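You operate a simulated robot arm through the tools that you are given. There is no shell and no other tool.

You run a simulated two-armed robot. Do the job below in one go: nothing can be reset, and whatever is moved stays where it is left.

## Task
The oven has tripped: switch it off, turn it down to 80, reset it and switch it on again.

Only the result counts: the job must be done as asked and must still hold three seconds after the hand-in. Knocking over, shifting, dropping, spilling or breaking anything else fails it.

## Robot
Two 7-joint arms with fingered hands on one trunk that stands fixed in place. Base frame: the origin is at the foot of the trunk, x ahead of it, y to its left, z up. Readings come in mm, degrees, newtons and seconds.
The left shoulder is at [70, 139, 1133], the right one opposite. With the tool pointing down near the work surface each hand reaches from about 100 to 800 mm from the base axis, measured 20 degrees to its own side. Payload 3.9 kg a hand.
The TCP of each hand is the grasp point between the finger pads, 29 mm short of the fingertips. In the tool frame z runs along the fingers and y along their closing line. Largest opening 100 mm; the body of the gripper starts 34 mm behind the TCP. The gripper is a hand of 5 fingers: y runs from the thumb to the fingers, the wrist lies at [-15, -105, -177] in the tool frame, and closing takes about 1.5 s.
Orientation is told as [roll, pitch, yaw] about the base's x, y, z axes, in that order, counted from this pose: with the fingers straight down and the wrist toward the robot, the tool's x, y and z point along [0, 1, 0], [1, 0, 0] and [0, 0, -1] of the base frame.

## Interface
- The arms move only by the tool jog_arm. It takes "left_motion", "right_motion" or both (then of equal length, played together; a hand with none holds still); each is a list of rows, each a list of 6 numbers: the shift along the base's x, y, z in mm, then the turn, a rotation vector about the base's x, y, z in degrees. In form: [[dx, dy, dz, ax, ay, az], ...]. A call has 1 to 20 rows; each row is the pose to reach, as a shift and turn from the pose commanded when the call began. "left_fingers" and "right_fingers" are, for a hand that has rows, the opening, from 0 (shut) to 1 (fully open), set as the call begins (left out, the last holds). Rows are played at 5 a second. More than 50 mm and 8.6 degrees between two rows, or a gripper value outside its range, and nothing of the call is played. A pose out of reach is approached as far as the arm can. The call stops where the force on the tool passes 40 N (or 10 N more than at its start, if that is more) or the arm is blocked; 0.2 s more then pass. The fingers move at their own pace (about 153 mm/s each) and stop on an object; they squeeze with about 32 N. The grip force told is the motor's: it shows also when the fingers shut on nothing. Time passes only in rows, and 0.2 s behind the last, so rows that repeat a pose let the fingers close. The reply holds the time, the measured pose of the TCP, the force on the tool along the base axes, the opening and the grip force, in the units named above and with some noise, with the torque about the TCP (base axes, N m) and any sound that the robot's microphone picked up.
- Cameras (640 x 400 px; columns grow to the right, rows downward): "scene" is now at [142.8, -5.1, 1488.7]; the picture's right is [-0.05, -1.00, 0.00], its down [-0.23, 0.01, -0.97] and it looks along [0.97, -0.05, -0.23] (base axes); focal length 341 px, centre (320, 200). "left" rides on the left gripper at [-66, -86, -121] in its tool frame; the picture's right is [-0.76, -0.31, 0.58], its down [0.59, -0.70, 0.40] and it looks along [0.28, 0.64, 0.71] (tool axes); focal length 247 px, centre (320, 200). "right" rides on the right gripper at [66, -86, -121] in its tool frame; the picture's right is [-0.76, 0.31, -0.58], its down [-0.59, -0.70, 0.40] and it looks along [-0.28, 0.64, 0.71] (tool axes); focal length 247 px, centre (320, 200). There is no depth. A picture from a camera that has moved, and an enlarged one, comes with that camera's place and axes in the base frame and with its lens.
- get_image(camera): a new picture of that camera. The clock stands still meanwhile.
- raise_lower(by): slides the trunk up (or, below 0, down) by that many mm; the arms and the scene camera ride with it, the base frame stays. It gives what a move gives, with no picture.
- set_fingers(index, middle, ring, little, thumb_bend, thumb_turn, hand): sets how far each is bent, from 0 (flat) to 1 (curled in); at 0.3 the hand is open as for a grip, at 0.7 the pads meet at the TCP. One left out holds its place. A second passes; each finger stops where it meets its share of the squeeze, and holds until it gets a number again. A gripper value or a shape takes the hand back. It gives what a move gives, with no picture; readings hold the bend of each and the force on index, middle, ring, little, thumb and palm. thumb_turn goes from beside the hand (0) to across from the fingers (1), as for a grip.
- hand_shape(shape, hand): the hand has 5 fingers and takes this shape, open, in about a second: jaw (thumb against the fingers, like two jaws); tri (thumb and two fingers); tip (a fingertip pinch); poke (one finger out to press); point (the index stretched); flat (the hand flat); cup (the hand cupped); fist (a fist). The gripper value then closes the fingers along that shape, each until it touches; the sizes above hold for jaw. It gives what a move gives, with no picture.
- turn_head(pan, tilt): turns the head with the scene camera to pan (to the left, within 86 degrees either way) and tilt (down, from -29 to 69), counted from straight ahead of the robot. It gives what a move gives.
- inspect(camera, box): a new picture of the part [left, top, right, bottom] of that camera's present view, enlarged. The clock stands still meanwhile.
- finish_job(): hands the job in; it is judged then, once.

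Places have to be worked out from the pictures, the camera data and where the tool is seen. Open the grippers and draw the arms clear of the work before you hand the job in, unless the task says otherwise.

The tools are called after "Emit:" as a command line: name --argument value ..., lists and objects as JSON in quotes. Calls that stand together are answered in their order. jog_arm: Moves the arms, as the interface text tells. Its arguments: {"type":"object","properties":{"left_motion":{"type":"array","items":{"type":"array","items":{"type":"number"}}},"left_fingers":{"type":"number"},"right_motion":{"type":"array","items":{"type":"array","items":{"type":"number"}}},"right_fingers":{"type":"number"}},"required":[]} The other tools are called the same way: raise_lower (by) slides the trunk up or down; hand_shape (shape, hand) gives the hand a shape; set_fingers (index, middle, ring, little, thumb_bend, thumb_turn, hand) moves the fingers one by one; turn_head (pan, tilt) turns the head that bears the scene camera; get_image (camera) takes a picture; inspect (camera, box) takes an enlarged picture of a part of a camera's view; finish_job () hands the job in.

At the start:

```text
time: 0.0
left_ee_pos: [284.7, 93.4, 1379.2]
left_orientation: [-0.1, 0.0, -6.8]
left_wrist_force: [0.6, 0.5, 0.2]
left_torque: [0.02, 0.0, -0.01]
left_grip_width: 99.6
left_gripper_force: 0.0
left_shape: jaw
left_bend: [0.3, 0.3, 0.3, 0.3, 0.3, 0.98]
left_finger forces: [0.0, 0.0, 0.0, 0.0, 0.0, 0.1]
right_ee_pos: [450.5, -276.9, 1348.1]
right_orientation: [-0.1, -0.1, -6.6]
right_wrist_force: [0.3, 0.2, -0.3]
right_torque: [0.02, -0.02, -0.05]
right_grip_width: 99.7
right_gripper_force: 0.1
right_shape: jaw
right_bend: [0.3, 0.3, 0.3, 0.3, 0.3, 0.98]
right_finger forces: [0.1, 0.0, 0.1, 0.1, 0.0, 0.0]
trunk travel left (down, up): [-775.0, 65.0]
head pan, tilt: [-2.8, 13.2]
```

scene: 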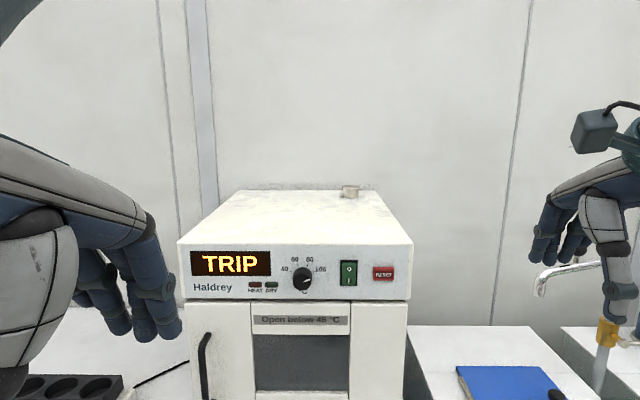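
right: 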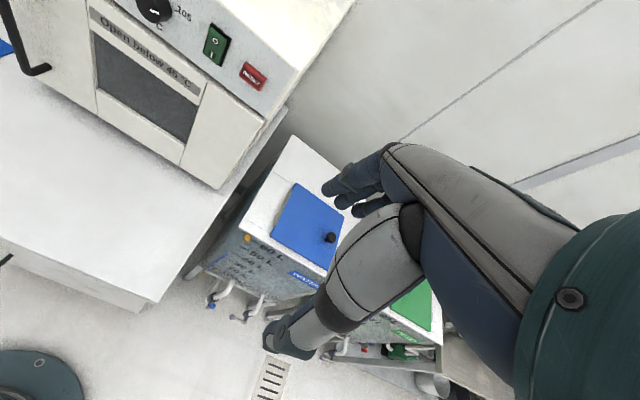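
left: 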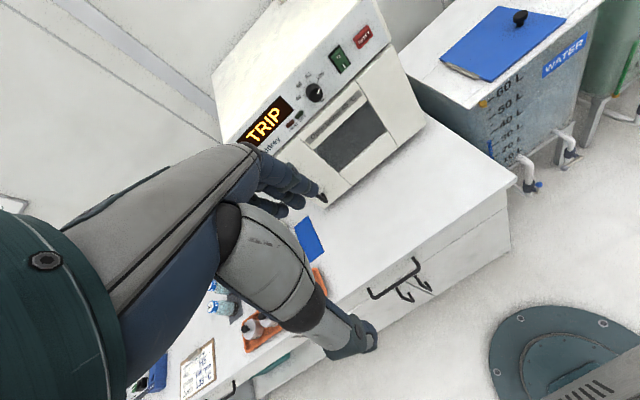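

I start with a closer look at the oven's panel: display, knob, green rocker switch and red reset button.

Emit:
inspect --camera "scene" --box '[170, 230, 420, 386]'

Emit:
inspect --camera "scene" --box '[270, 240, 410, 310]'

Emit:
inspect --camera "left" --box '[210, 10, 430, 150]'

Emit:
inspect --camera "right" --box '[100, 0, 320, 140]'

```text
2.56 times, centred on (295, 308) of scene
camera zoom: at [142.8, -5.1, 1488.7], right [-0.05, -1.0, 0.0], down [-0.23, 0.01, -0.97], along [0.97, -0.05, -0.23], focal length 873 px, centre (384, -76)
```

zoom: 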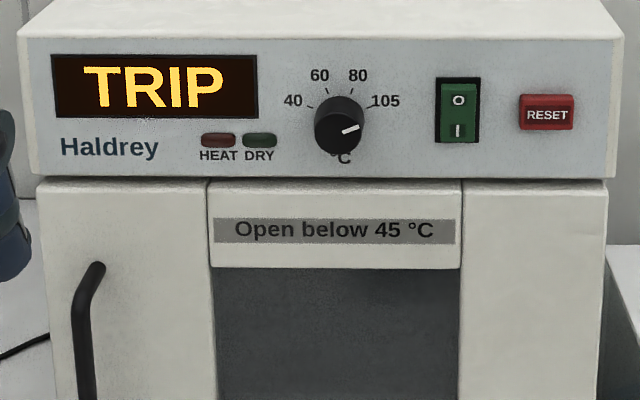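

```text
4.57 times, centred on (340, 275) of scene
camera zoom: at [142.8, -5.1, 1488.7], right [-0.05, -1.0, 0.0], down [-0.23, 0.01, -0.97], along [0.97, -0.05, -0.23], focal length 1558 px, centre (229, -143)
```

zoom: 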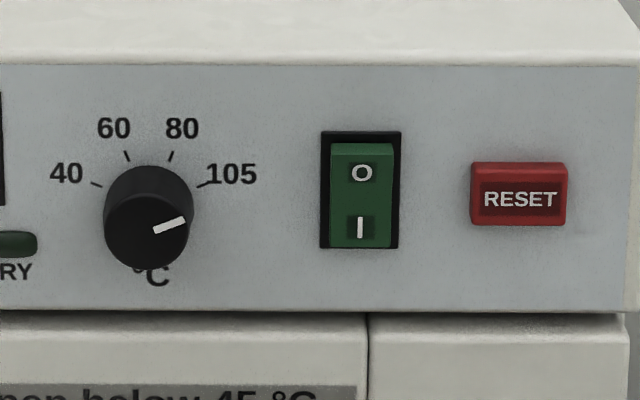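

```text
2.86 times, centred on (320, 80) of left
camera zoom: at [192.1, 37.6, 1499.0], right [-0.39, -0.72, -0.58], down [-0.63, 0.67, -0.4], along [0.67, 0.21, -0.71], focal length 706 px, centre (320, 543)
```

zoom: 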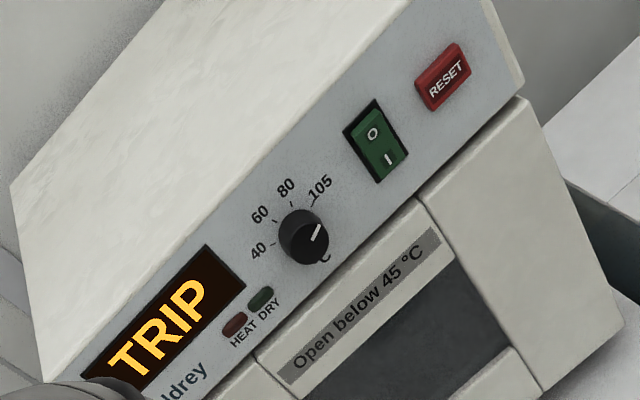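

```text
2.86 times, centred on (210, 70) of right
camera zoom: at [375.0, -201.8, 1470.4], right [0.22, -0.79, 0.58], down [-0.77, -0.5, -0.4], along [0.6, -0.36, -0.71], focal length 706 px, centre (634, 571)
```

zoom: 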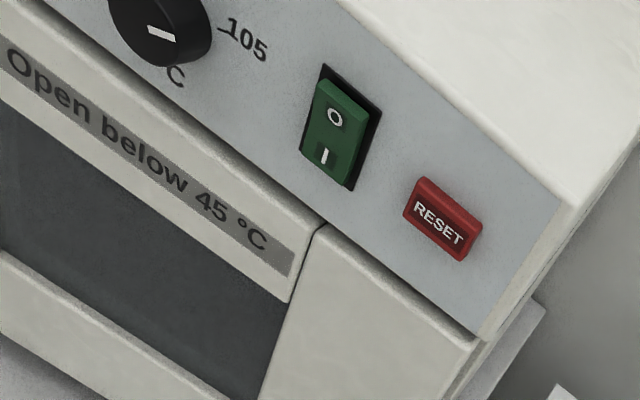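

The reset button is at roughly (760, -161, 1192), the rocker at about y=-92 and the knob at about y=0. The knob pointer stands at 105, and the rocker's "I" half seems to be pressed in. I shape the right hand to poke and level its yaw.

Emit:
hand_shape --shape "poke" --hand "right"

Emit:
jog_arm --right_motion '[[0, 0, 0, 0, 0, 6.6]]'

```text
time: 0.9
left_ee_pos: [285.0, 92.9, 1378.6]
left_orientation: [0.1, -0.1, -6.8]
left_wrist_force: [-0.3, 0.4, 0.6]
left_torque: [-0.02, 0.01, 0.0]
left_grip_width: 99.9
left_gripper_force: 0.0
left_shape: jaw
left_bend: [0.3, 0.3, 0.3, 0.3, 0.3, 0.98]
left_finger forces: [0.1, 0.1, 0.0, 0.0, 0.1, 0.0]
right_ee_pos: [450.1, -275.6, 1348.6]
right_orientation: [0.0, 0.1, -6.7]
right_wrist_force: [0.6, 0.2, 0.6]
right_torque: [0.0, 0.01, 0.0]
right_grip_width: 0.3
right_gripper_force: 0.0
right_shape: poke
right_bend: [0.7, 0.7, 0.99, 0.99, 1.0, 1.0]
right_finger forces: [0.1, 0.1, 0.0, 0.0, 0.1, 0.1]
trunk travel left (down, up): [-775.0, 65.0]
head pan, tilt: [-2.8, 13.2]
```

```text
time: 1.3
left_ee_pos: [284.7, 92.4, 1377.2]
left_orientation: [0.0, 0.0, -6.8]
left_wrist_force: [-0.3, 0.6, -0.4]
left_torque: [-0.02, 0.0, 0.03]
left_grip_width: 99.6
left_gripper_force: 0.0
left_shape: jaw
left_bend: [0.3, 0.3, 0.3, 0.3, 0.3, 0.98]
left_finger forces: [0.1, 0.0, 0.0, 0.0, 0.1, 0.0]
right_ee_pos: [449.4, -276.4, 1347.9]
right_orientation: [0.0, -0.1, -0.1]
right_wrist_force: [-0.1, 0.6, -0.9]
right_torque: [-0.01, 0.0, -0.01]
right_grip_width: 0.0
right_gripper_force: 0.1
right_shape: poke
right_bend: [0.7, 0.7, 0.99, 0.99, 1.0, 1.0]
right_finger forces: [0.0, 0.1, 0.0, 0.0, 0.0, 0.0]
trunk travel left (down, up): [-775.0, 65.0]
head pan, tilt: [-2.8, 13.2]
```

The poke shape is set and the yaw is level. Now I pitch the right hand so its fingers point forward, holding it well back from the oven.

Emit:
jog_arm --right_motion '[[0, 0, 0, 0, -8.2, 0], [5, 5, -5, 0, -16.4, 0], [10, 10, -15, 0, -24.6, 0], [15, 20, -25, 0, -32.8, 0], [20, 30, -35, 0, -41, 0], [25, 40, -45, 0, -49.2, 0], [30, 50, -55, 0, -57.4, 0], [35, 60, -65, 0, -65.6, 0], [40, 65, -75, 0, -73.8, 0], [45, 70, -85, 0, -82, 0], [50, 75, -95, 0, -90, 0], [50, 75, -95, 0, -90, 0]]'

Emit:
get_image --camera "scene"

Emit:
get_image --camera "right"

Emit:
get_image --camera "left"

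```text
time: 3.9
left_ee_pos: [284.3, 92.5, 1377.3]
left_orientation: [0.0, 0.0, -6.7]
left_wrist_force: [0.5, -0.3, -0.7]
left_torque: [0.01, -0.01, 0.0]
left_grip_width: 99.8
left_gripper_force: 0.0
left_shape: jaw
left_bend: [0.3, 0.3, 0.3, 0.3, 0.3, 0.98]
left_finger forces: [0.0, 0.1, 0.0, 0.0, 0.1, 0.0]
right_ee_pos: [505.9, -206.0, 1279.1]
right_orientation: [-2.7, -73.9, 3.3]
right_wrist_force: [1.1, 0.0, 0.9]
right_torque: [-0.01, 0.01, -0.01]
right_grip_width: 0.1
right_gripper_force: 0.1
right_shape: poke
right_bend: [0.7, 0.7, 0.99, 0.99, 1.0, 1.0]
right_finger forces: [0.1, 0.0, 0.1, 0.0, 0.1, 0.1]
right hand out of reach, approached as far as the arm can: row 8, 9, 10, 11, 12
trunk travel left (down, up): [-775.0, 65.0]
head pan, tilt: [-2.8, 13.2]
```

```text
taken
camera scene: at [142.9, -5.1, 1488.7], right [-0.05, -1.0, 0.0], down [-0.23, 0.01, -0.97], along [0.97, -0.05, -0.23], focal length 341 px, centre (320, 200)
```

scene: 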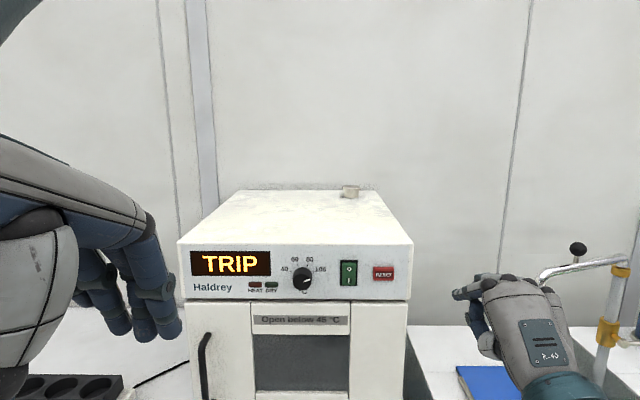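

```text
taken
camera right: at [366.7, -143.4, 1229.1], right [-0.46, -0.76, 0.46], down [0.2, -0.6, -0.78], along [0.87, -0.27, 0.42], focal length 247 px, centre (320, 200)
```

right: 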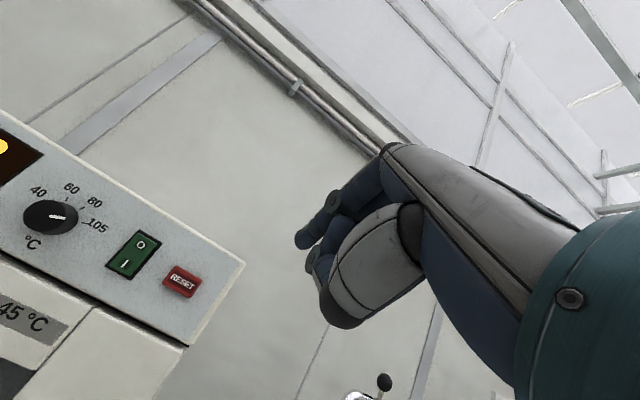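

```text
taken
camera left: at [192.2, 37.5, 1499.0], right [-0.39, -0.72, -0.58], down [-0.63, 0.67, -0.4], along [0.67, 0.21, -0.71], focal length 247 px, centre (320, 200)
```

left: 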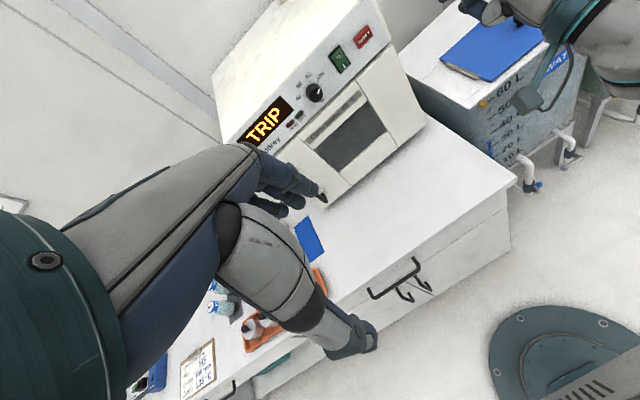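

The panel is clearly visible from the right camera now, and the wrist stopped at pitch -74 because the arm is folded. I zoom in on the hand to see where the poke fingertip is.

Emit:
inspect --camera "right" --box '[260, 130, 440, 340]'

Emit:
inspect --camera "scene" --box '[430, 250, 610, 400]'

Emit:
inspect --camera "right" --box '[0, 150, 250, 320]'

```text
1.90 times, centred on (350, 235) of right
camera zoom: at [366.7, -143.4, 1229.1], right [-0.46, -0.76, 0.46], down [0.2, -0.6, -0.78], along [0.87, -0.27, 0.42], focal length 470 px, centre (263, 133)
```

zoom: 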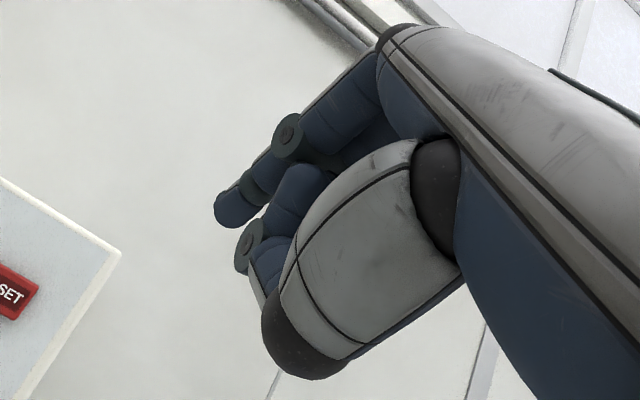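

```text
2.67 times, centred on (520, 325) of scene
camera zoom: at [142.9, -5.1, 1488.7], right [-0.05, -1.0, 0.0], down [-0.23, 0.01, -0.97], along [0.97, -0.05, -0.23], focal length 909 px, centre (-213, -133)
```

zoom: 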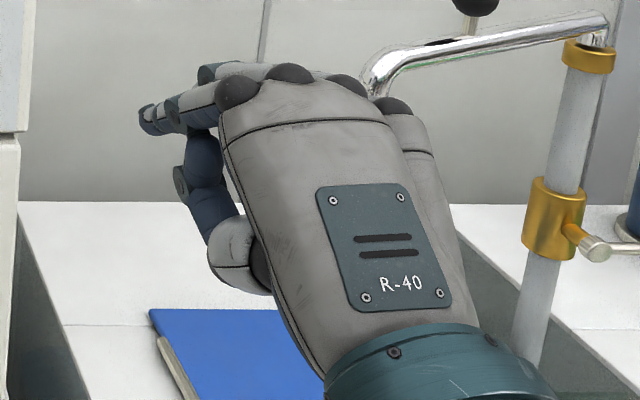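

```text
2.35 times, centred on (125, 235) of right
camera zoom: at [366.7, -143.4, 1229.1], right [-0.46, -0.76, 0.46], down [0.2, -0.6, -0.78], along [0.87, -0.27, 0.42], focal length 581 px, centre (779, 118)
```

zoom: 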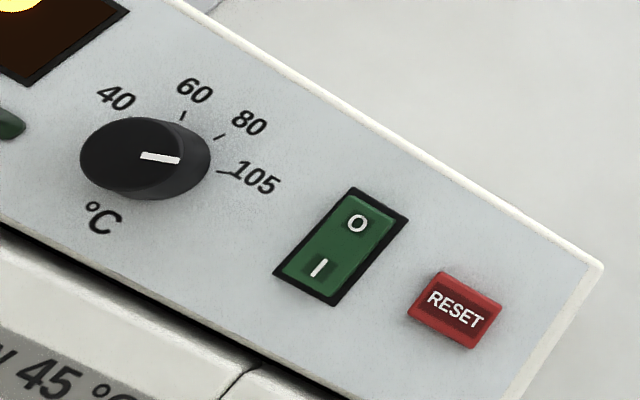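

Cross-checking several rays puts the panel face at x≈759. That gives a rocker centre of about (750, -91, 1200), reset at (749, -157, 1198), and the knob front at (738, -1, 1190). The poke shape leaves the middle finger out beside the index, so I curl it away to leave a single fingertip.

Emit:
set_fingers --hand "right" --middle 1.0

Emit:
inspect --camera "right" --box '[260, 130, 440, 340]'

Emit:
inspect --camera "scene" --box '[430, 250, 610, 400]'

```text
time: 4.9
left_ee_pos: [284.6, 93.1, 1378.0]
left_orientation: [0.1, 0.0, -6.7]
left_wrist_force: [-0.2, 0.3, -0.7]
left_torque: [0.0, 0.01, -0.01]
left_grip_width: 99.6
left_gripper_force: 0.1
left_shape: jaw
left_bend: [0.3, 0.3, 0.3, 0.3, 0.3, 0.98]
left_finger forces: [0.0, 0.0, 0.0, 0.0, 0.0, 0.0]
right_ee_pos: [505.7, -206.1, 1277.2]
right_orientation: [-2.7, -73.8, 3.3]
right_wrist_force: [0.2, 0.5, -0.4]
right_torque: [0.01, -0.01, -0.01]
right_grip_width: 24.8
right_gripper_force: 0.1
right_shape: fingers
right_bend: [0.7, 1.0, 0.99, 0.99, 1.0, 1.0]
right_finger forces: [0.0, 0.1, 0.1, 0.0, 0.0, 0.1]
trunk travel left (down, up): [-775.0, 65.0]
head pan, tilt: [-2.8, 13.2]
```

```text
1.90 times, centred on (350, 235) of right
camera zoom: at [366.7, -143.5, 1229.2], right [-0.46, -0.76, 0.47], down [0.19, -0.6, -0.78], along [0.87, -0.27, 0.42], focal length 470 px, centre (263, 133)
```

zoom: 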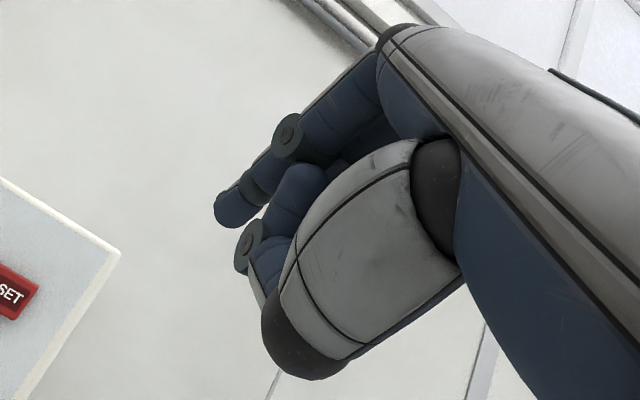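

```text
2.67 times, centred on (520, 325) of scene
camera zoom: at [142.8, -5.1, 1488.7], right [-0.05, -1.0, 0.0], down [-0.23, 0.01, -0.97], along [0.97, -0.05, -0.23], focal length 909 px, centre (-213, -133)
```

zoom: 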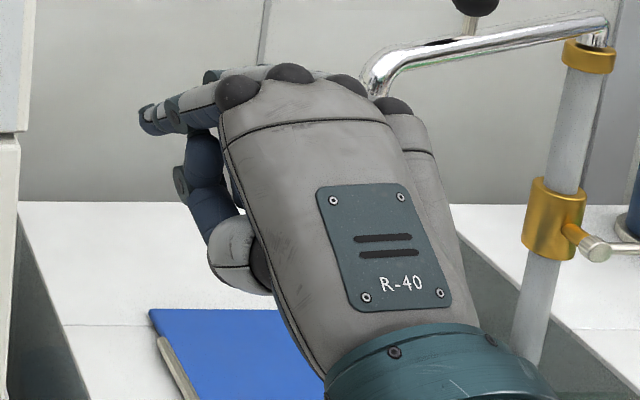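

The index tip sits at about [11, 3, 25] in the tool frame. I move the hand forward a little, which also shows which pose the next shifts are counted from.

Emit:
jog_arm --right_motion '[[30, 15, 0, 0, 0, 0], [60, 30, 0, 0, 0, 0], [90, 45, 0, 0, 0, 0], [90, 45, 0, 0, 0, 0]]'

```text
time: 5.9
left_ee_pos: [285.4, 93.0, 1379.1]
left_orientation: [0.0, 0.0, -6.7]
left_wrist_force: [-0.4, -0.1, 0.5]
left_torque: [0.02, 0.01, -0.04]
left_grip_width: 99.9
left_gripper_force: 0.0
left_shape: jaw
left_bend: [0.3, 0.3, 0.3, 0.3, 0.3, 0.98]
left_finger forces: [0.0, 0.1, 0.0, 0.0, 0.0, 0.0]
right_ee_pos: [595.4, -161.0, 1277.4]
right_orientation: [-2.5, -73.9, 3.2]
right_wrist_force: [0.3, 0.6, 0.1]
right_torque: [0.0, 0.04, -0.02]
right_grip_width: 25.2
right_gripper_force: 0.0
right_shape: fingers
right_bend: [0.7, 1.0, 0.99, 0.99, 1.0, 1.0]
right_finger forces: [0.1, 0.0, 0.0, 0.1, 0.0, 0.0]
trunk travel left (down, up): [-775.0, 65.0]
head pan, tilt: [-2.8, 13.2]
```

Shifts count from the pose actually reached. Next I move to about 45 mm in front of the "O" half of the rocker and check the alignment.

Emit:
jog_arm --right_motion '[[15, 20, -20, 0, 0, 0], [35, 40, -40, 0, 0, 0], [60, 59, -60, 0, 0, 0], [82, 59, -61, 0, 0, 0], [82, 59, -61, 0, 0, 0]]'

Emit:
inspect --camera "scene" --box '[240, 220, 440, 345]'

Emit:
get_image --camera "right"

Emit:
inspect --camera "left" --box '[240, 0, 460, 140]'

```text
time: 7.1
left_ee_pos: [283.4, 93.8, 1378.6]
left_orientation: [-0.1, 0.1, -6.7]
left_wrist_force: [-0.1, -0.4, 0.3]
left_torque: [0.0, 0.0, -0.01]
left_grip_width: 99.8
left_gripper_force: 0.0
left_shape: jaw
left_bend: [0.3, 0.3, 0.3, 0.3, 0.3, 0.98]
left_finger forces: [0.0, 0.0, 0.0, 0.1, 0.0, 0.0]
right_ee_pos: [677.3, -101.7, 1216.0]
right_orientation: [-2.7, -73.8, 3.2]
right_wrist_force: [0.5, -0.8, 0.3]
right_torque: [0.0, 0.0, 0.0]
right_grip_width: 25.0
right_gripper_force: 0.1
right_shape: fingers
right_bend: [0.7, 1.0, 0.99, 0.99, 1.0, 1.0]
right_finger forces: [0.0, 0.0, 0.0, 0.1, 0.0, 0.0]
trunk travel left (down, up): [-775.0, 65.0]
head pan, tilt: [-2.8, 13.2]
```

```text
3.20 times, centred on (340, 282) of scene
camera zoom: at [142.3, -5.7, 1488.7], right [-0.05, -1.0, 0.0], down [-0.23, 0.01, -0.97], along [0.97, -0.05, -0.23], focal length 1091 px, centre (256, -64)
```

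zoom: 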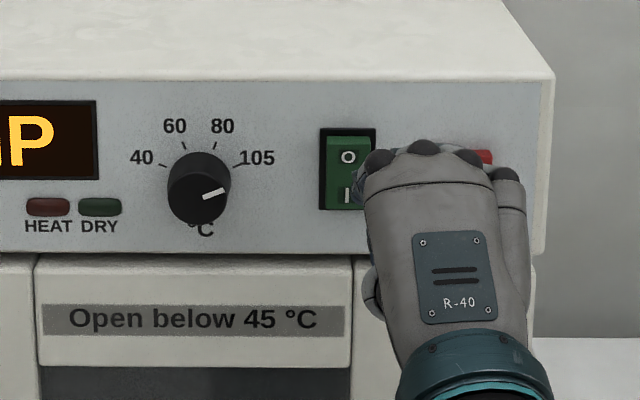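

```text
taken
camera right: at [537.4, -37.7, 1167.5], right [-0.46, -0.76, 0.46], down [0.2, -0.6, -0.78], along [0.87, -0.27, 0.42], focal length 247 px, centre (320, 200)
```

right: 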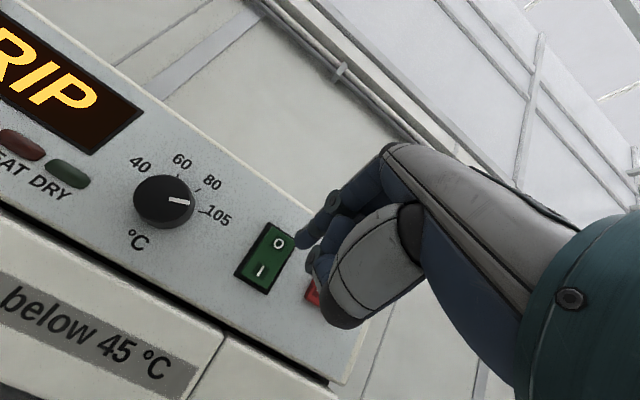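

```text
2.86 times, centred on (350, 70) of left
camera zoom: at [191.5, 36.9, 1499.1], right [-0.39, -0.72, -0.58], down [-0.63, 0.67, -0.4], along [0.67, 0.21, -0.71], focal length 706 px, centre (234, 571)
```

zoom: 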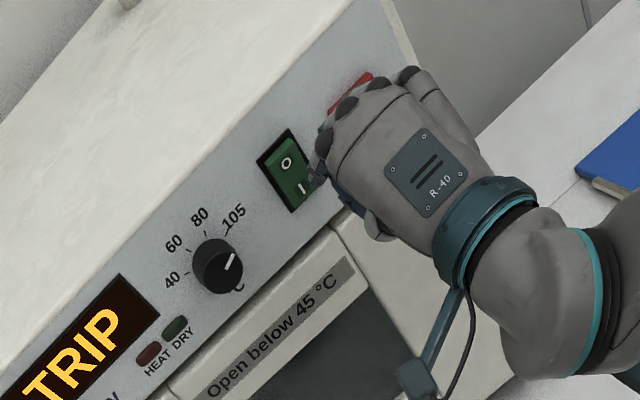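

The tip is at about (703, -90, 1212), in line with the "O" half. I approach straight along +x and stop just short of contact.

Emit:
jog_arm --right_motion '[[15, 0, 0, 0, 0, 0], [28, 0, 0, 0, 0, 0], [36, 0, 0, 0, 0, 0], [40, 0, 0, 0, 0, 0], [43, 0, 0, 0, 0, 0]]'

Emit:
inspect --camera "scene" --box '[240, 220, 440, 345]'

Emit:
inspect --camera "right" --box '[180, 150, 380, 330]'

```text
time: 8.3
left_ee_pos: [284.9, 93.8, 1377.3]
left_orientation: [0.0, 0.0, -6.7]
left_wrist_force: [-0.1, 0.4, 0.2]
left_torque: [-0.01, 0.03, -0.02]
left_grip_width: 99.7
left_gripper_force: 0.1
left_shape: jaw
left_bend: [0.3, 0.3, 0.3, 0.3, 0.3, 0.98]
left_finger forces: [0.0, 0.0, 0.1, 0.0, 0.0, 0.0]
right_ee_pos: [720.7, -101.5, 1216.8]
right_orientation: [-2.7, -73.9, 3.3]
right_wrist_force: [-0.7, 0.5, -0.1]
right_torque: [-0.01, -0.03, 0.03]
right_grip_width: 24.7
right_gripper_force: 0.5
right_shape: fingers
right_bend: [0.7, 1.0, 0.99, 0.99, 1.0, 1.0]
right_finger forces: [1.3, 0.0, 0.0, 0.0, 0.0, 0.0]
trunk travel left (down, up): [-775.0, 65.0]
head pan, tilt: [-2.8, 13.2]
```

```text
3.20 times, centred on (340, 282) of scene
camera zoom: at [143.1, -5.1, 1488.6], right [-0.05, -1.0, 0.0], down [-0.23, 0.01, -0.97], along [0.97, -0.05, -0.23], focal length 1091 px, centre (256, -64)
```

zoom: 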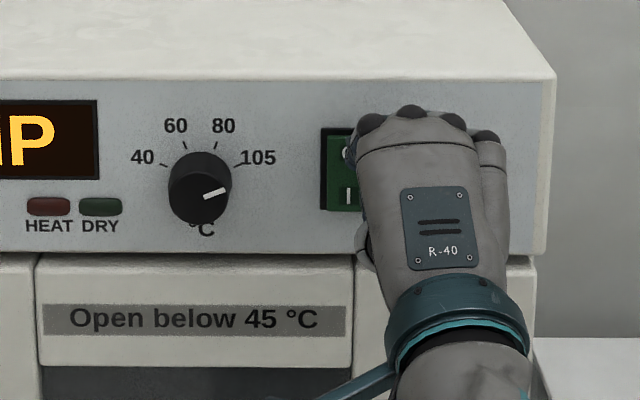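

```text
2.22 times, centred on (280, 240) of right
camera zoom: at [581.1, -39.4, 1167.8], right [-0.46, -0.76, 0.47], down [0.2, -0.6, -0.78], along [0.87, -0.27, 0.42], focal length 549 px, centre (409, 111)
```

zoom: 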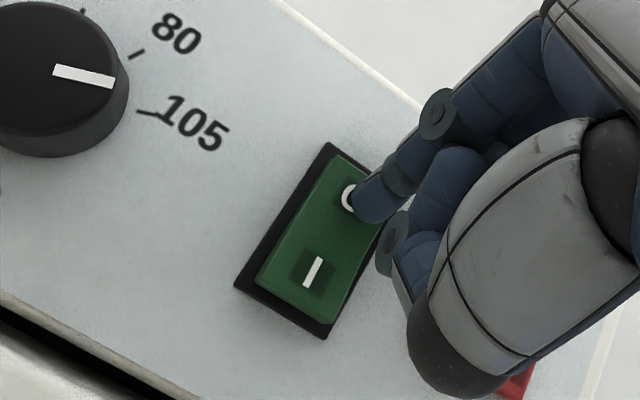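

The fingertip rests on the "O" mark with about 1 N. I push in slowly.

Emit:
jog_arm --right_motion '[[2, 0, 0, 0, 0, 0], [4, 0, 0, 0, 0, 0], [6, 0, 0, 0, 0, 0]]'

Emit:
inspect --camera "right" --box '[180, 150, 380, 330]'

Emit:
get_image --camera "scene"

```text
time: 9.1
left_ee_pos: [279.6, 93.9, 1379.0]
left_orientation: [0.1, -0.2, -6.6]
left_wrist_force: [-0.1, -0.4, -0.2]
left_torque: [-0.03, -0.01, 0.01]
left_grip_width: 99.7
left_gripper_force: 0.1
left_shape: jaw
left_bend: [0.3, 0.3, 0.3, 0.3, 0.3, 0.98]
left_finger forces: [0.0, 0.0, 0.1, 0.1, 0.0, 0.0]
right_ee_pos: [722.5, -100.3, 1219.8]
right_orientation: [-3.0, -74.0, 3.7]
right_wrist_force: [-11.1, 3.8, 3.0]
right_torque: [0.04, 0.02, 0.12]
right_grip_width: 23.7
right_gripper_force: 6.2
right_shape: fingers
right_bend: [0.71, 1.0, 0.99, 0.99, 1.0, 1.0]
right_finger forces: [12.0, 0.0, 0.1, 0.1, 0.1, 0.0]
trunk travel left (down, up): [-775.0, 65.0]
head pan, tilt: [-2.8, 13.2]
```

```text
2.22 times, centred on (280, 240) of right
camera zoom: at [583.3, -38.7, 1169.8], right [-0.46, -0.76, 0.46], down [0.2, -0.6, -0.78], along [0.87, -0.27, 0.43], focal length 549 px, centre (409, 111)
```

zoom: 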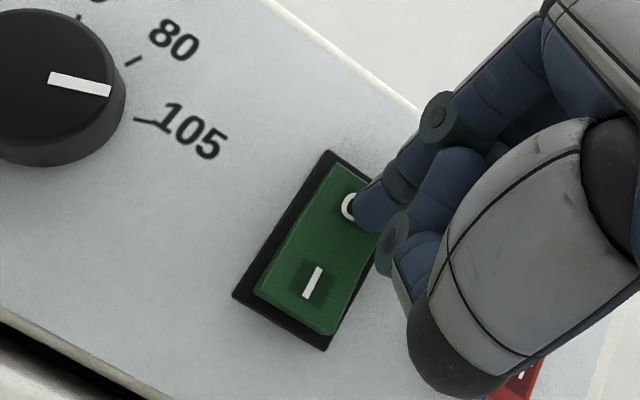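

```text
taken
camera scene: at [138.6, -3.9, 1489.2], right [-0.05, -1.0, 0.0], down [-0.23, 0.01, -0.97], along [0.97, -0.05, -0.23], focal length 341 px, centre (320, 200)
```

scene: 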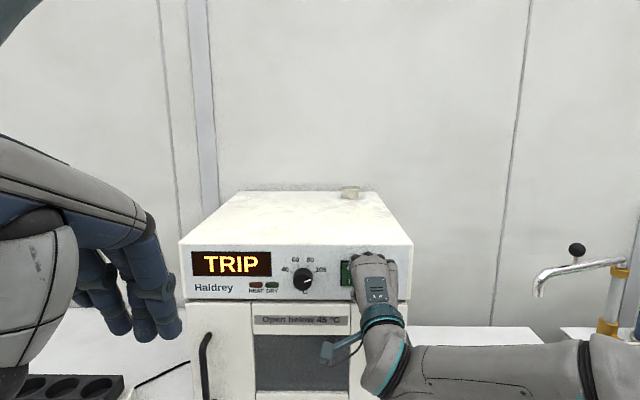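

The force is about 12 N, the trunk gives a little, and the rocker has not tipped. I press a bit further in small steps.

Emit:
jog_arm --right_motion '[[2, 0, 0, 0, 0, 0], [4, 0, 0, 0, 0, 0]]'

Emit:
inspect --camera "right" --box '[180, 150, 380, 330]'

```text
time: 9.7
left_ee_pos: [277.5, 94.3, 1380.0]
left_orientation: [0.0, -0.3, -6.6]
left_wrist_force: [-0.5, 0.3, -0.3]
left_torque: [0.02, 0.0, -0.01]
left_grip_width: 99.8
left_gripper_force: 0.0
left_shape: jaw
left_bend: [0.3, 0.3, 0.3, 0.3, 0.3, 0.98]
left_finger forces: [0.0, 0.1, 0.1, 0.0, 0.0, 0.1]
right_ee_pos: [723.1, -99.8, 1223.4]
right_orientation: [-3.0, -74.2, 3.7]
right_wrist_force: [-19.2, 4.8, 5.6]
right_torque: [0.05, 0.02, 0.21]
right_grip_width: 22.3
right_gripper_force: 9.5
right_shape: fingers
right_bend: [0.71, 1.0, 0.99, 0.99, 1.0, 1.0]
right_finger forces: [19.4, 0.0, 0.1, 0.0, 0.1, 0.0]
trunk travel left (down, up): [-775.0, 65.0]
head pan, tilt: [-2.8, 13.2]
```

```text
2.22 times, centred on (280, 240) of right
camera zoom: at [584.8, -37.8, 1171.4], right [-0.46, -0.76, 0.46], down [0.2, -0.6, -0.78], along [0.86, -0.27, 0.43], focal length 549 px, centre (409, 111)
```

zoom: 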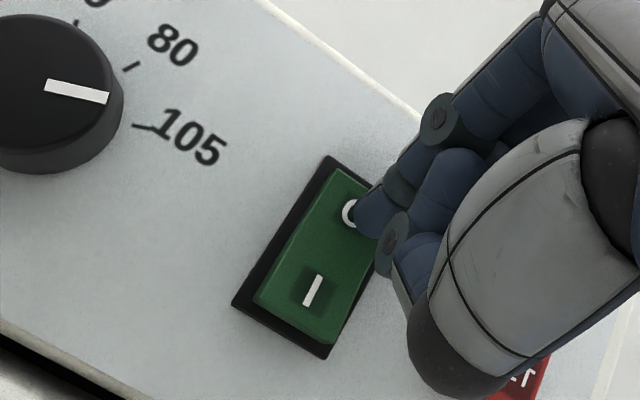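

At 19 N nothing has moved, and the fingertip seems to sit right of the rocker's centre line, maybe on its frame. I back off and look at the rocker and fingertip closely from several cameras.

Emit:
jog_arm --right_motion '[[-5, 0, 0, 0, 0, 0], [-10, 0, 0, 0, 0, 0], [-20, 0, 0, 0, 0, 0], [-30, 0, 0, 0, 0, 0], [-30, 0, 0, 0, 0, 0]]'

Emit:
inspect --camera "right" --box '[210, 180, 350, 300]'

Emit:
inspect --camera "scene" --box '[320, 250, 400, 300]'

Emit:
inspect --camera "left" --box '[300, 20, 400, 90]'

```text
time: 10.9
left_ee_pos: [285.6, 93.4, 1377.8]
left_orientation: [0.0, 0.0, -6.7]
left_wrist_force: [0.3, 0.8, -0.3]
left_torque: [0.01, -0.01, 0.05]
left_grip_width: 99.7
left_gripper_force: 0.1
left_shape: jaw
left_bend: [0.3, 0.3, 0.3, 0.3, 0.3, 0.98]
left_finger forces: [0.0, 0.0, 0.1, 0.0, 0.0, 0.0]
right_ee_pos: [700.8, -102.7, 1215.3]
right_orientation: [-2.8, -73.8, 3.2]
right_wrist_force: [0.4, 0.6, 0.5]
right_torque: [-0.01, -0.01, -0.03]
right_grip_width: 25.2
right_gripper_force: 0.1
right_shape: fingers
right_bend: [0.7, 1.0, 0.99, 0.99, 1.0, 1.0]
right_finger forces: [0.0, 0.0, 0.1, 0.1, 0.0, 0.1]
trunk travel left (down, up): [-775.0, 65.0]
head pan, tilt: [-2.8, 13.2]
```

```text
3.33 times, centred on (280, 240) of right
camera zoom: at [561.6, -39.8, 1167.3], right [-0.46, -0.76, 0.47], down [0.19, -0.6, -0.78], along [0.87, -0.27, 0.42], focal length 823 px, centre (453, 67)
```

zoom: 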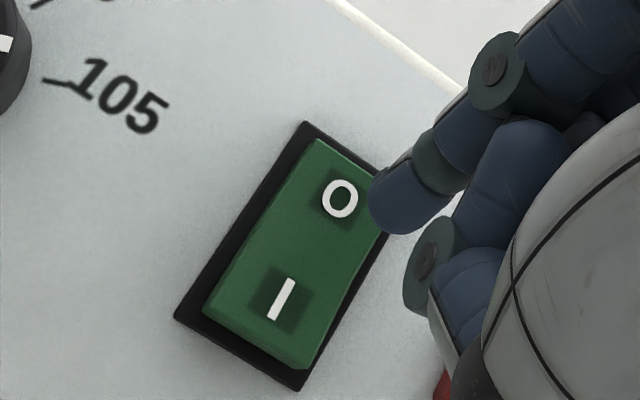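

```text
8.00 times, centred on (360, 275) of scene
camera zoom: at [143.5, -5.1, 1488.6], right [-0.05, -1.0, 0.0], down [-0.23, 0.01, -0.97], along [0.97, -0.05, -0.23], focal length 2727 px, centre (0, -400)
```

zoom: 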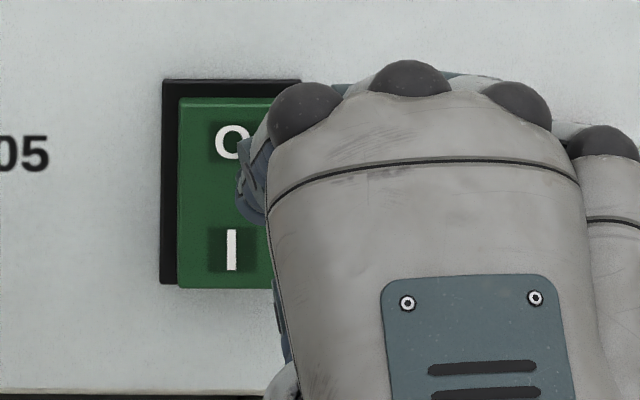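

```text
5.71 times, centred on (350, 55) of left
camera zoom: at [192.8, 37.5, 1498.9], right [-0.39, -0.72, -0.58], down [-0.63, 0.67, -0.4], along [0.67, 0.21, -0.71], focal length 1411 px, centre (149, 1029)
```

zoom: 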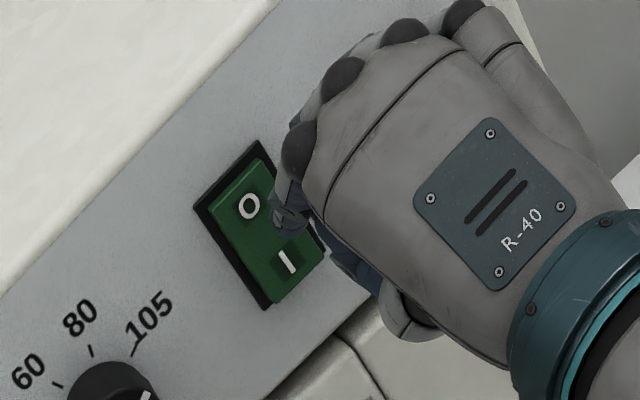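

Compared with the first pictures, the rocker's "O" end is now flush and the "I" end stands proud beyond the frame, so it looks tipped to off. I look at the display and lamps, and at the same crop as before for a direct comparison.

Emit:
inspect --camera "scene" --box '[170, 230, 420, 386]'

Emit:
inspect --camera "right" --box '[0, 0, 340, 260]'

```text
2.56 times, centred on (295, 308) of scene
camera zoom: at [143.5, -5.1, 1488.6], right [-0.05, -1.0, 0.0], down [-0.23, 0.01, -0.97], along [0.97, -0.05, -0.23], focal length 873 px, centre (384, -76)
```

zoom: 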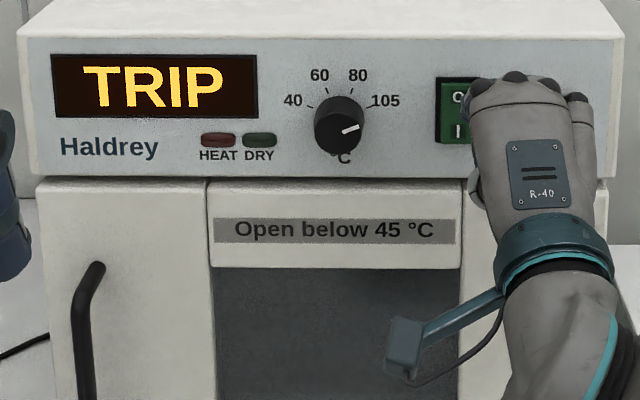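

```text
1.54 times, centred on (170, 130) of right
camera zoom: at [561.6, -39.8, 1167.3], right [-0.46, -0.76, 0.47], down [0.19, -0.6, -0.78], along [0.87, -0.27, 0.42], focal length 380 px, centre (551, 308)
```

zoom: 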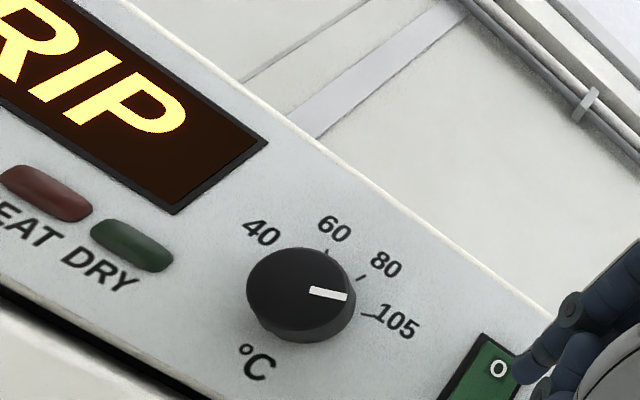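

The display still shows TRIP, which is to be expected until reset. I draw the hand back and aside so the rocker can be seen clearly, and try to level the pitch to -90 on the way.

Emit:
jog_arm --right_motion '[[-25, -20, 10, 0, 0, 0], [-45, -50, 25, 0, 0, 0], [-60, -90, 40, 0, 0, 0], [-60, -120, 50, 0, -8, 0], [-60, -120, 50, 0, -16, 0], [-60, -120, 50, 0, -16, 0]]'

Emit:
inspect --camera "scene" --box '[270, 240, 410, 310]'

Emit:
inspect --camera "scene" --box '[320, 250, 400, 300]'

Emit:
inspect --camera "left" --box '[210, 10, 430, 150]'

```text
time: 12.3
left_ee_pos: [283.4, 93.6, 1378.8]
left_orientation: [0.0, -0.2, -6.7]
left_wrist_force: [0.7, 0.3, 0.7]
left_torque: [0.0, 0.01, -0.01]
left_grip_width: 99.9
left_gripper_force: 0.0
left_shape: jaw
left_bend: [0.3, 0.3, 0.3, 0.3, 0.3, 0.98]
left_finger forces: [0.0, 0.1, 0.0, 0.1, 0.0, 0.0]
right_ee_pos: [622.8, -164.2, 1288.9]
right_orientation: [-16.4, -88.9, 14.5]
right_wrist_force: [-0.2, -0.4, 0.0]
right_torque: [0.03, 0.02, 0.0]
right_grip_width: 25.1
right_gripper_force: 0.1
right_shape: fingers
right_bend: [0.7, 1.0, 0.99, 0.99, 1.0, 1.0]
right_finger forces: [0.0, 0.1, 0.1, 0.0, 0.1, 0.1]
right hand out of reach, approached as far as the arm can: row 3, 4, 5, 6
trunk travel left (down, up): [-775.0, 65.0]
head pan, tilt: [-2.8, 13.2]
```

```text
4.57 times, centred on (340, 275) of scene
camera zoom: at [141.6, -5.2, 1488.8], right [-0.05, -1.0, 0.0], down [-0.23, 0.01, -0.97], along [0.97, -0.05, -0.23], focal length 1558 px, centre (229, -143)
```

zoom: 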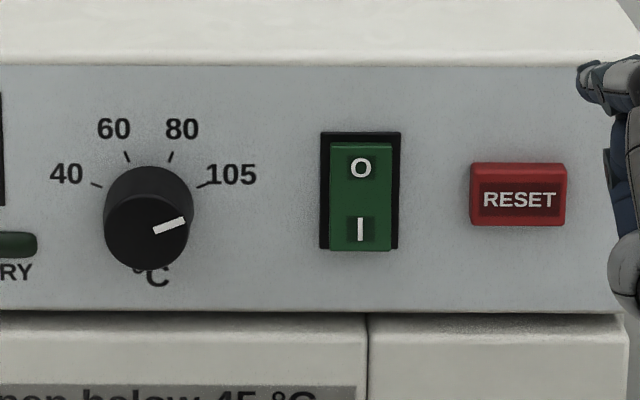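

```text
8.00 times, centred on (360, 275) of scene
camera zoom: at [141.6, -5.2, 1488.8], right [-0.05, -1.0, 0.0], down [-0.23, 0.01, -0.97], along [0.97, -0.05, -0.23], focal length 2727 px, centre (0, -400)
```

zoom: 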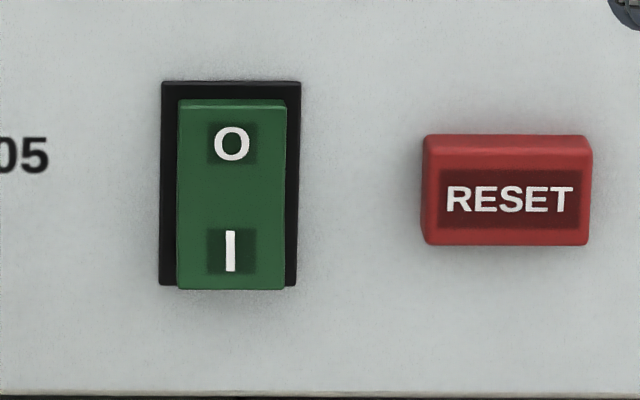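

```text
2.86 times, centred on (320, 80) of left
camera zoom: at [190.8, 37.5, 1499.2], right [-0.39, -0.72, -0.58], down [-0.63, 0.67, -0.4], along [0.67, 0.21, -0.71], focal length 706 px, centre (320, 543)
```

zoom: 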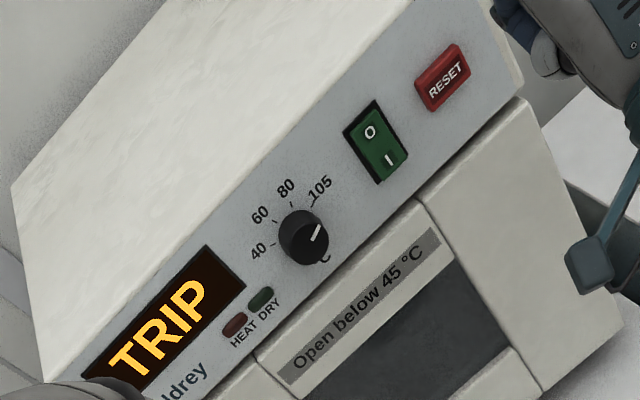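

Confirmed: against the first picture the O mark has sunk in and the I end stands out, so the switch is off. Next is the knob. The hand is now nearly level (tool z along +x), and I shape it to tri for a three-finger knob grip.

Emit:
hand_shape --shape "tri" --hand "right"

Emit:
get_image --camera "right"

Emit:
inspect --camera "scene" --box '[370, 200, 570, 340]'

```text
time: 13.2
left_ee_pos: [284.4, 91.9, 1377.1]
left_orientation: [0.0, 0.0, -6.7]
left_wrist_force: [0.2, -0.7, 0.0]
left_torque: [-0.02, 0.0, 0.01]
left_grip_width: 99.9
left_gripper_force: 0.2
left_shape: jaw
left_bend: [0.3, 0.3, 0.3, 0.3, 0.3, 0.98]
left_finger forces: [0.1, 0.1, 0.0, 0.0, 0.0, 0.1]
right_ee_pos: [624.2, -164.5, 1288.3]
right_orientation: [-14.7, -88.6, 12.6]
right_wrist_force: [0.6, -0.1, -0.4]
right_torque: [-0.02, -0.01, -0.01]
right_grip_width: 99.5
right_gripper_force: 0.0
right_shape: tri
right_bend: [0.3, 0.3, 0.99, 0.99, 0.3, 0.98]
right_finger forces: [0.0, 0.0, 0.0, 0.1, 0.0, 0.1]
trunk travel left (down, up): [-775.0, 65.0]
head pan, tilt: [-2.8, 13.2]
```

```text
taken
camera right: at [505.6, -95.6, 1205.8], right [-0.6, -0.73, 0.32], down [0.36, -0.61, -0.71], along [0.72, -0.31, 0.63], focal length 247 px, centre (320, 200)
```

right: 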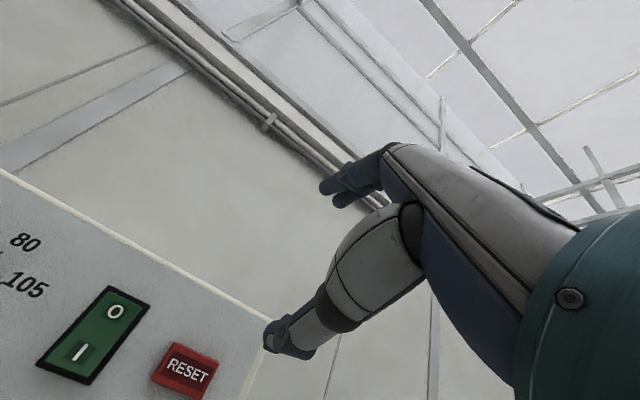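

```text
2.86 times, centred on (470, 270) of scene
camera zoom: at [143.0, -5.0, 1488.7], right [-0.05, -1.0, 0.0], down [-0.23, 0.01, -0.97], along [0.97, -0.05, -0.23], focal length 974 px, centre (-109, 0)
```

zoom: 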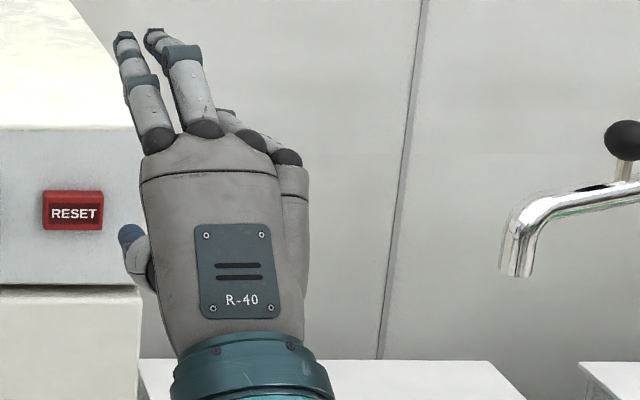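

The tri shape puts index and middle at tool x≈±10 with the thumb opposite, centred on the TCP. I bring the hand in front of the knob, still well back, with the opening reduced to about 60 mm.

Emit:
jog_arm --right_motion '[[5, 30, -20, 0, -0.5, 1], [10, 70, -40, 0, -1, 1.9], [15, 110, -60, 0, -1, 1.9], [20, 140, -80, 0, -1, 1.9], [30, 164, -98, 0, -1, 1.9], [30, 164, -98, 0, -1, 1.9]]' --right_fingers 0.6

Emit:
inspect --camera "scene" --box '[220, 220, 420, 345]'

Emit:
get_image --camera "right"

Emit:
inspect --camera "left" --box '[210, 10, 430, 150]'

```text
time: 14.6
left_ee_pos: [283.1, 92.4, 1379.3]
left_orientation: [-0.1, -0.1, -6.8]
left_wrist_force: [0.2, 0.2, 0.4]
left_torque: [-0.03, 0.0, 0.0]
left_grip_width: 99.9
left_gripper_force: 0.0
left_shape: jaw
left_bend: [0.3, 0.3, 0.3, 0.3, 0.3, 0.98]
left_finger forces: [0.0, 0.0, 0.0, 0.0, 0.0, 0.0]
right_ee_pos: [653.0, -0.7, 1188.9]
right_orientation: [-133.8, -88.7, 136.2]
right_wrist_force: [0.0, -0.4, -0.6]
right_torque: [0.0, 0.05, 0.01]
right_grip_width: 60.1
right_gripper_force: 0.1
right_shape: tri
right_bend: [0.39, 0.39, 0.99, 0.99, 0.3, 1.0]
right_finger forces: [0.0, 0.0, 0.0, 0.0, 0.1, 0.0]
right hand out of reach, approached as far as the arm can: row 1
trunk travel left (down, up): [-775.0, 65.0]
head pan, tilt: [-2.8, 13.2]
```

```text
3.20 times, centred on (320, 282) of scene
camera zoom: at [142.1, -5.5, 1488.8], right [-0.05, -1.0, 0.0], down [-0.23, 0.01, -0.97], along [0.97, -0.05, -0.23], focal length 1091 px, centre (320, -64)
```

zoom: 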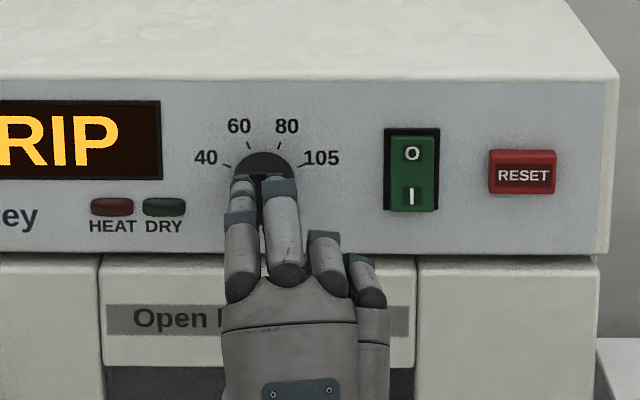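

```text
taken
camera right: at [532.3, 58.7, 1101.6], right [-0.55, -0.78, 0.31], down [0.43, -0.58, -0.69], along [0.71, -0.24, 0.66], focal length 247 px, centre (320, 200)
```

right: 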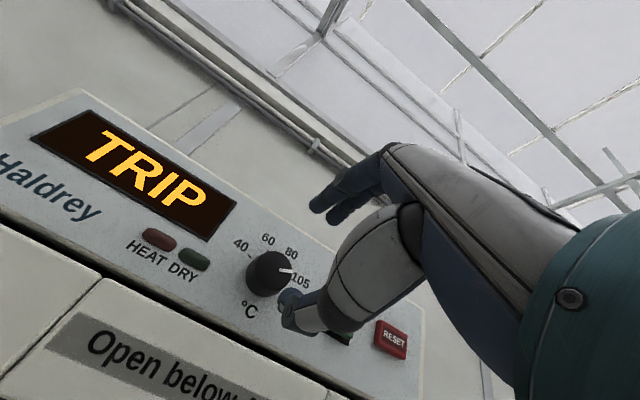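

```text
2.86 times, centred on (320, 80) of left
camera zoom: at [191.3, 37.2, 1499.2], right [-0.39, -0.72, -0.58], down [-0.63, 0.67, -0.4], along [0.67, 0.21, -0.71], focal length 706 px, centre (320, 543)
```

zoom: 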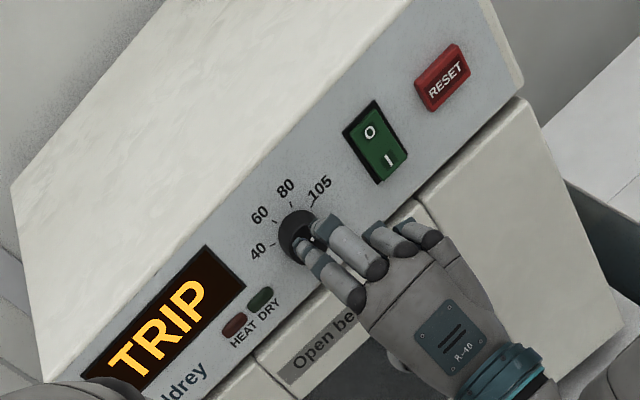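

The hand sits in front of the knob. I zoom in to check the centring and where the fingertips are.

Emit:
inspect --camera "right" --box '[200, 140, 440, 370]'

Emit:
inspect --camera "scene" --box '[260, 250, 350, 320]'

Emit:
inspect --camera "left" --box '[280, 60, 380, 140]'

```text
1.74 times, centred on (320, 255) of right
camera zoom: at [532.3, 58.7, 1101.6], right [-0.55, -0.78, 0.31], down [0.43, -0.58, -0.69], along [0.71, -0.24, 0.66], focal length 430 px, centre (320, 104)
```

zoom: 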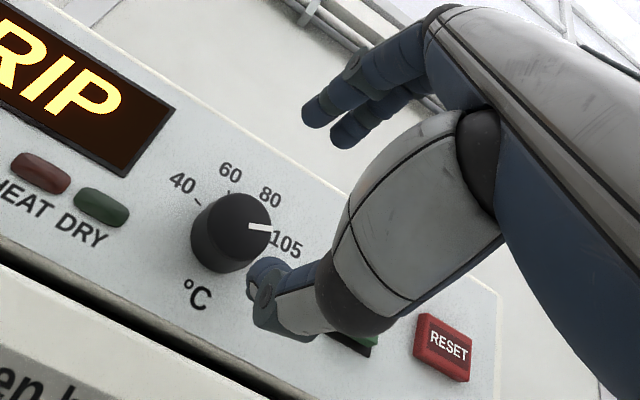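

```text
5.71 times, centred on (305, 285) of scene
camera zoom: at [142.1, -5.5, 1488.8], right [-0.05, -1.0, 0.0], down [-0.23, 0.01, -0.97], along [0.97, -0.05, -0.23], focal length 1948 px, centre (406, -286)
```

zoom: 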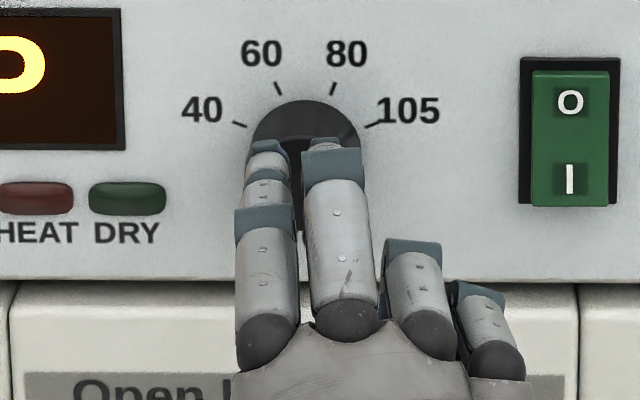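

```text
5.00 times, centred on (330, 100) of left
camera zoom: at [191.3, 37.2, 1499.2], right [-0.39, -0.72, -0.58], down [-0.63, 0.67, -0.4], along [0.67, 0.21, -0.71], focal length 1235 px, centre (270, 700)
```

zoom: 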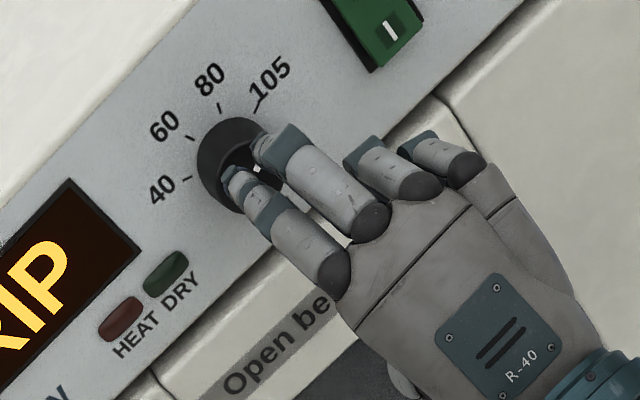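

The fingertips lie about 28 mm ahead of the TCP and symmetric about it. The knob axis is at about y=0, z=1190. Before gripping I do a dry run of the full turn (-50° about x) here in free air, to be sure the wrist can follow.

Emit:
jog_arm --right_motion '[[0, 0, 1, 0, 0.9, -2.4], [0, 0, 1, -8, 0, 0], [0, 0, 1, -16, 0, 0], [0, 0, 1, -24, 0, 0], [0, 0, 1, -32, 0, 0], [0, 0, 1, -40, 0, 0], [0, 0, 1, -48, 0, 0], [0, 0, 1, -54, 0, 0], [0, 0, 1, -54, 0, 0]]'

```text
time: 16.8
left_ee_pos: [284.6, 93.0, 1377.8]
left_orientation: [0.0, 0.1, -6.8]
left_wrist_force: [0.6, 0.0, 0.0]
left_torque: [-0.03, 0.0, 0.02]
left_grip_width: 99.9
left_gripper_force: 0.0
left_shape: jaw
left_bend: [0.3, 0.3, 0.3, 0.3, 0.3, 0.98]
left_finger forces: [0.1, 0.0, 0.0, 0.0, 0.0, 0.0]
right_ee_pos: [650.1, -25.1, 1192.8]
right_orientation: [-89.1, -39.3, 88.9]
right_wrist_force: [-0.5, -0.4, 0.3]
right_torque: [0.02, 0.04, 0.0]
right_grip_width: 59.9
right_gripper_force: 0.0
right_shape: tri
right_bend: [0.39, 0.39, 0.99, 0.99, 0.3, 1.0]
right_finger forces: [0.0, 0.0, 0.1, 0.0, 0.0, 0.0]
right hand out of reach, approached as far as the arm can: row 8, 9
trunk travel left (down, up): [-775.0, 65.0]
head pan, tilt: [-2.8, 13.2]
stopped in row 9 (right hand): the arm was blocked; the commanded pose is now the measured one
```

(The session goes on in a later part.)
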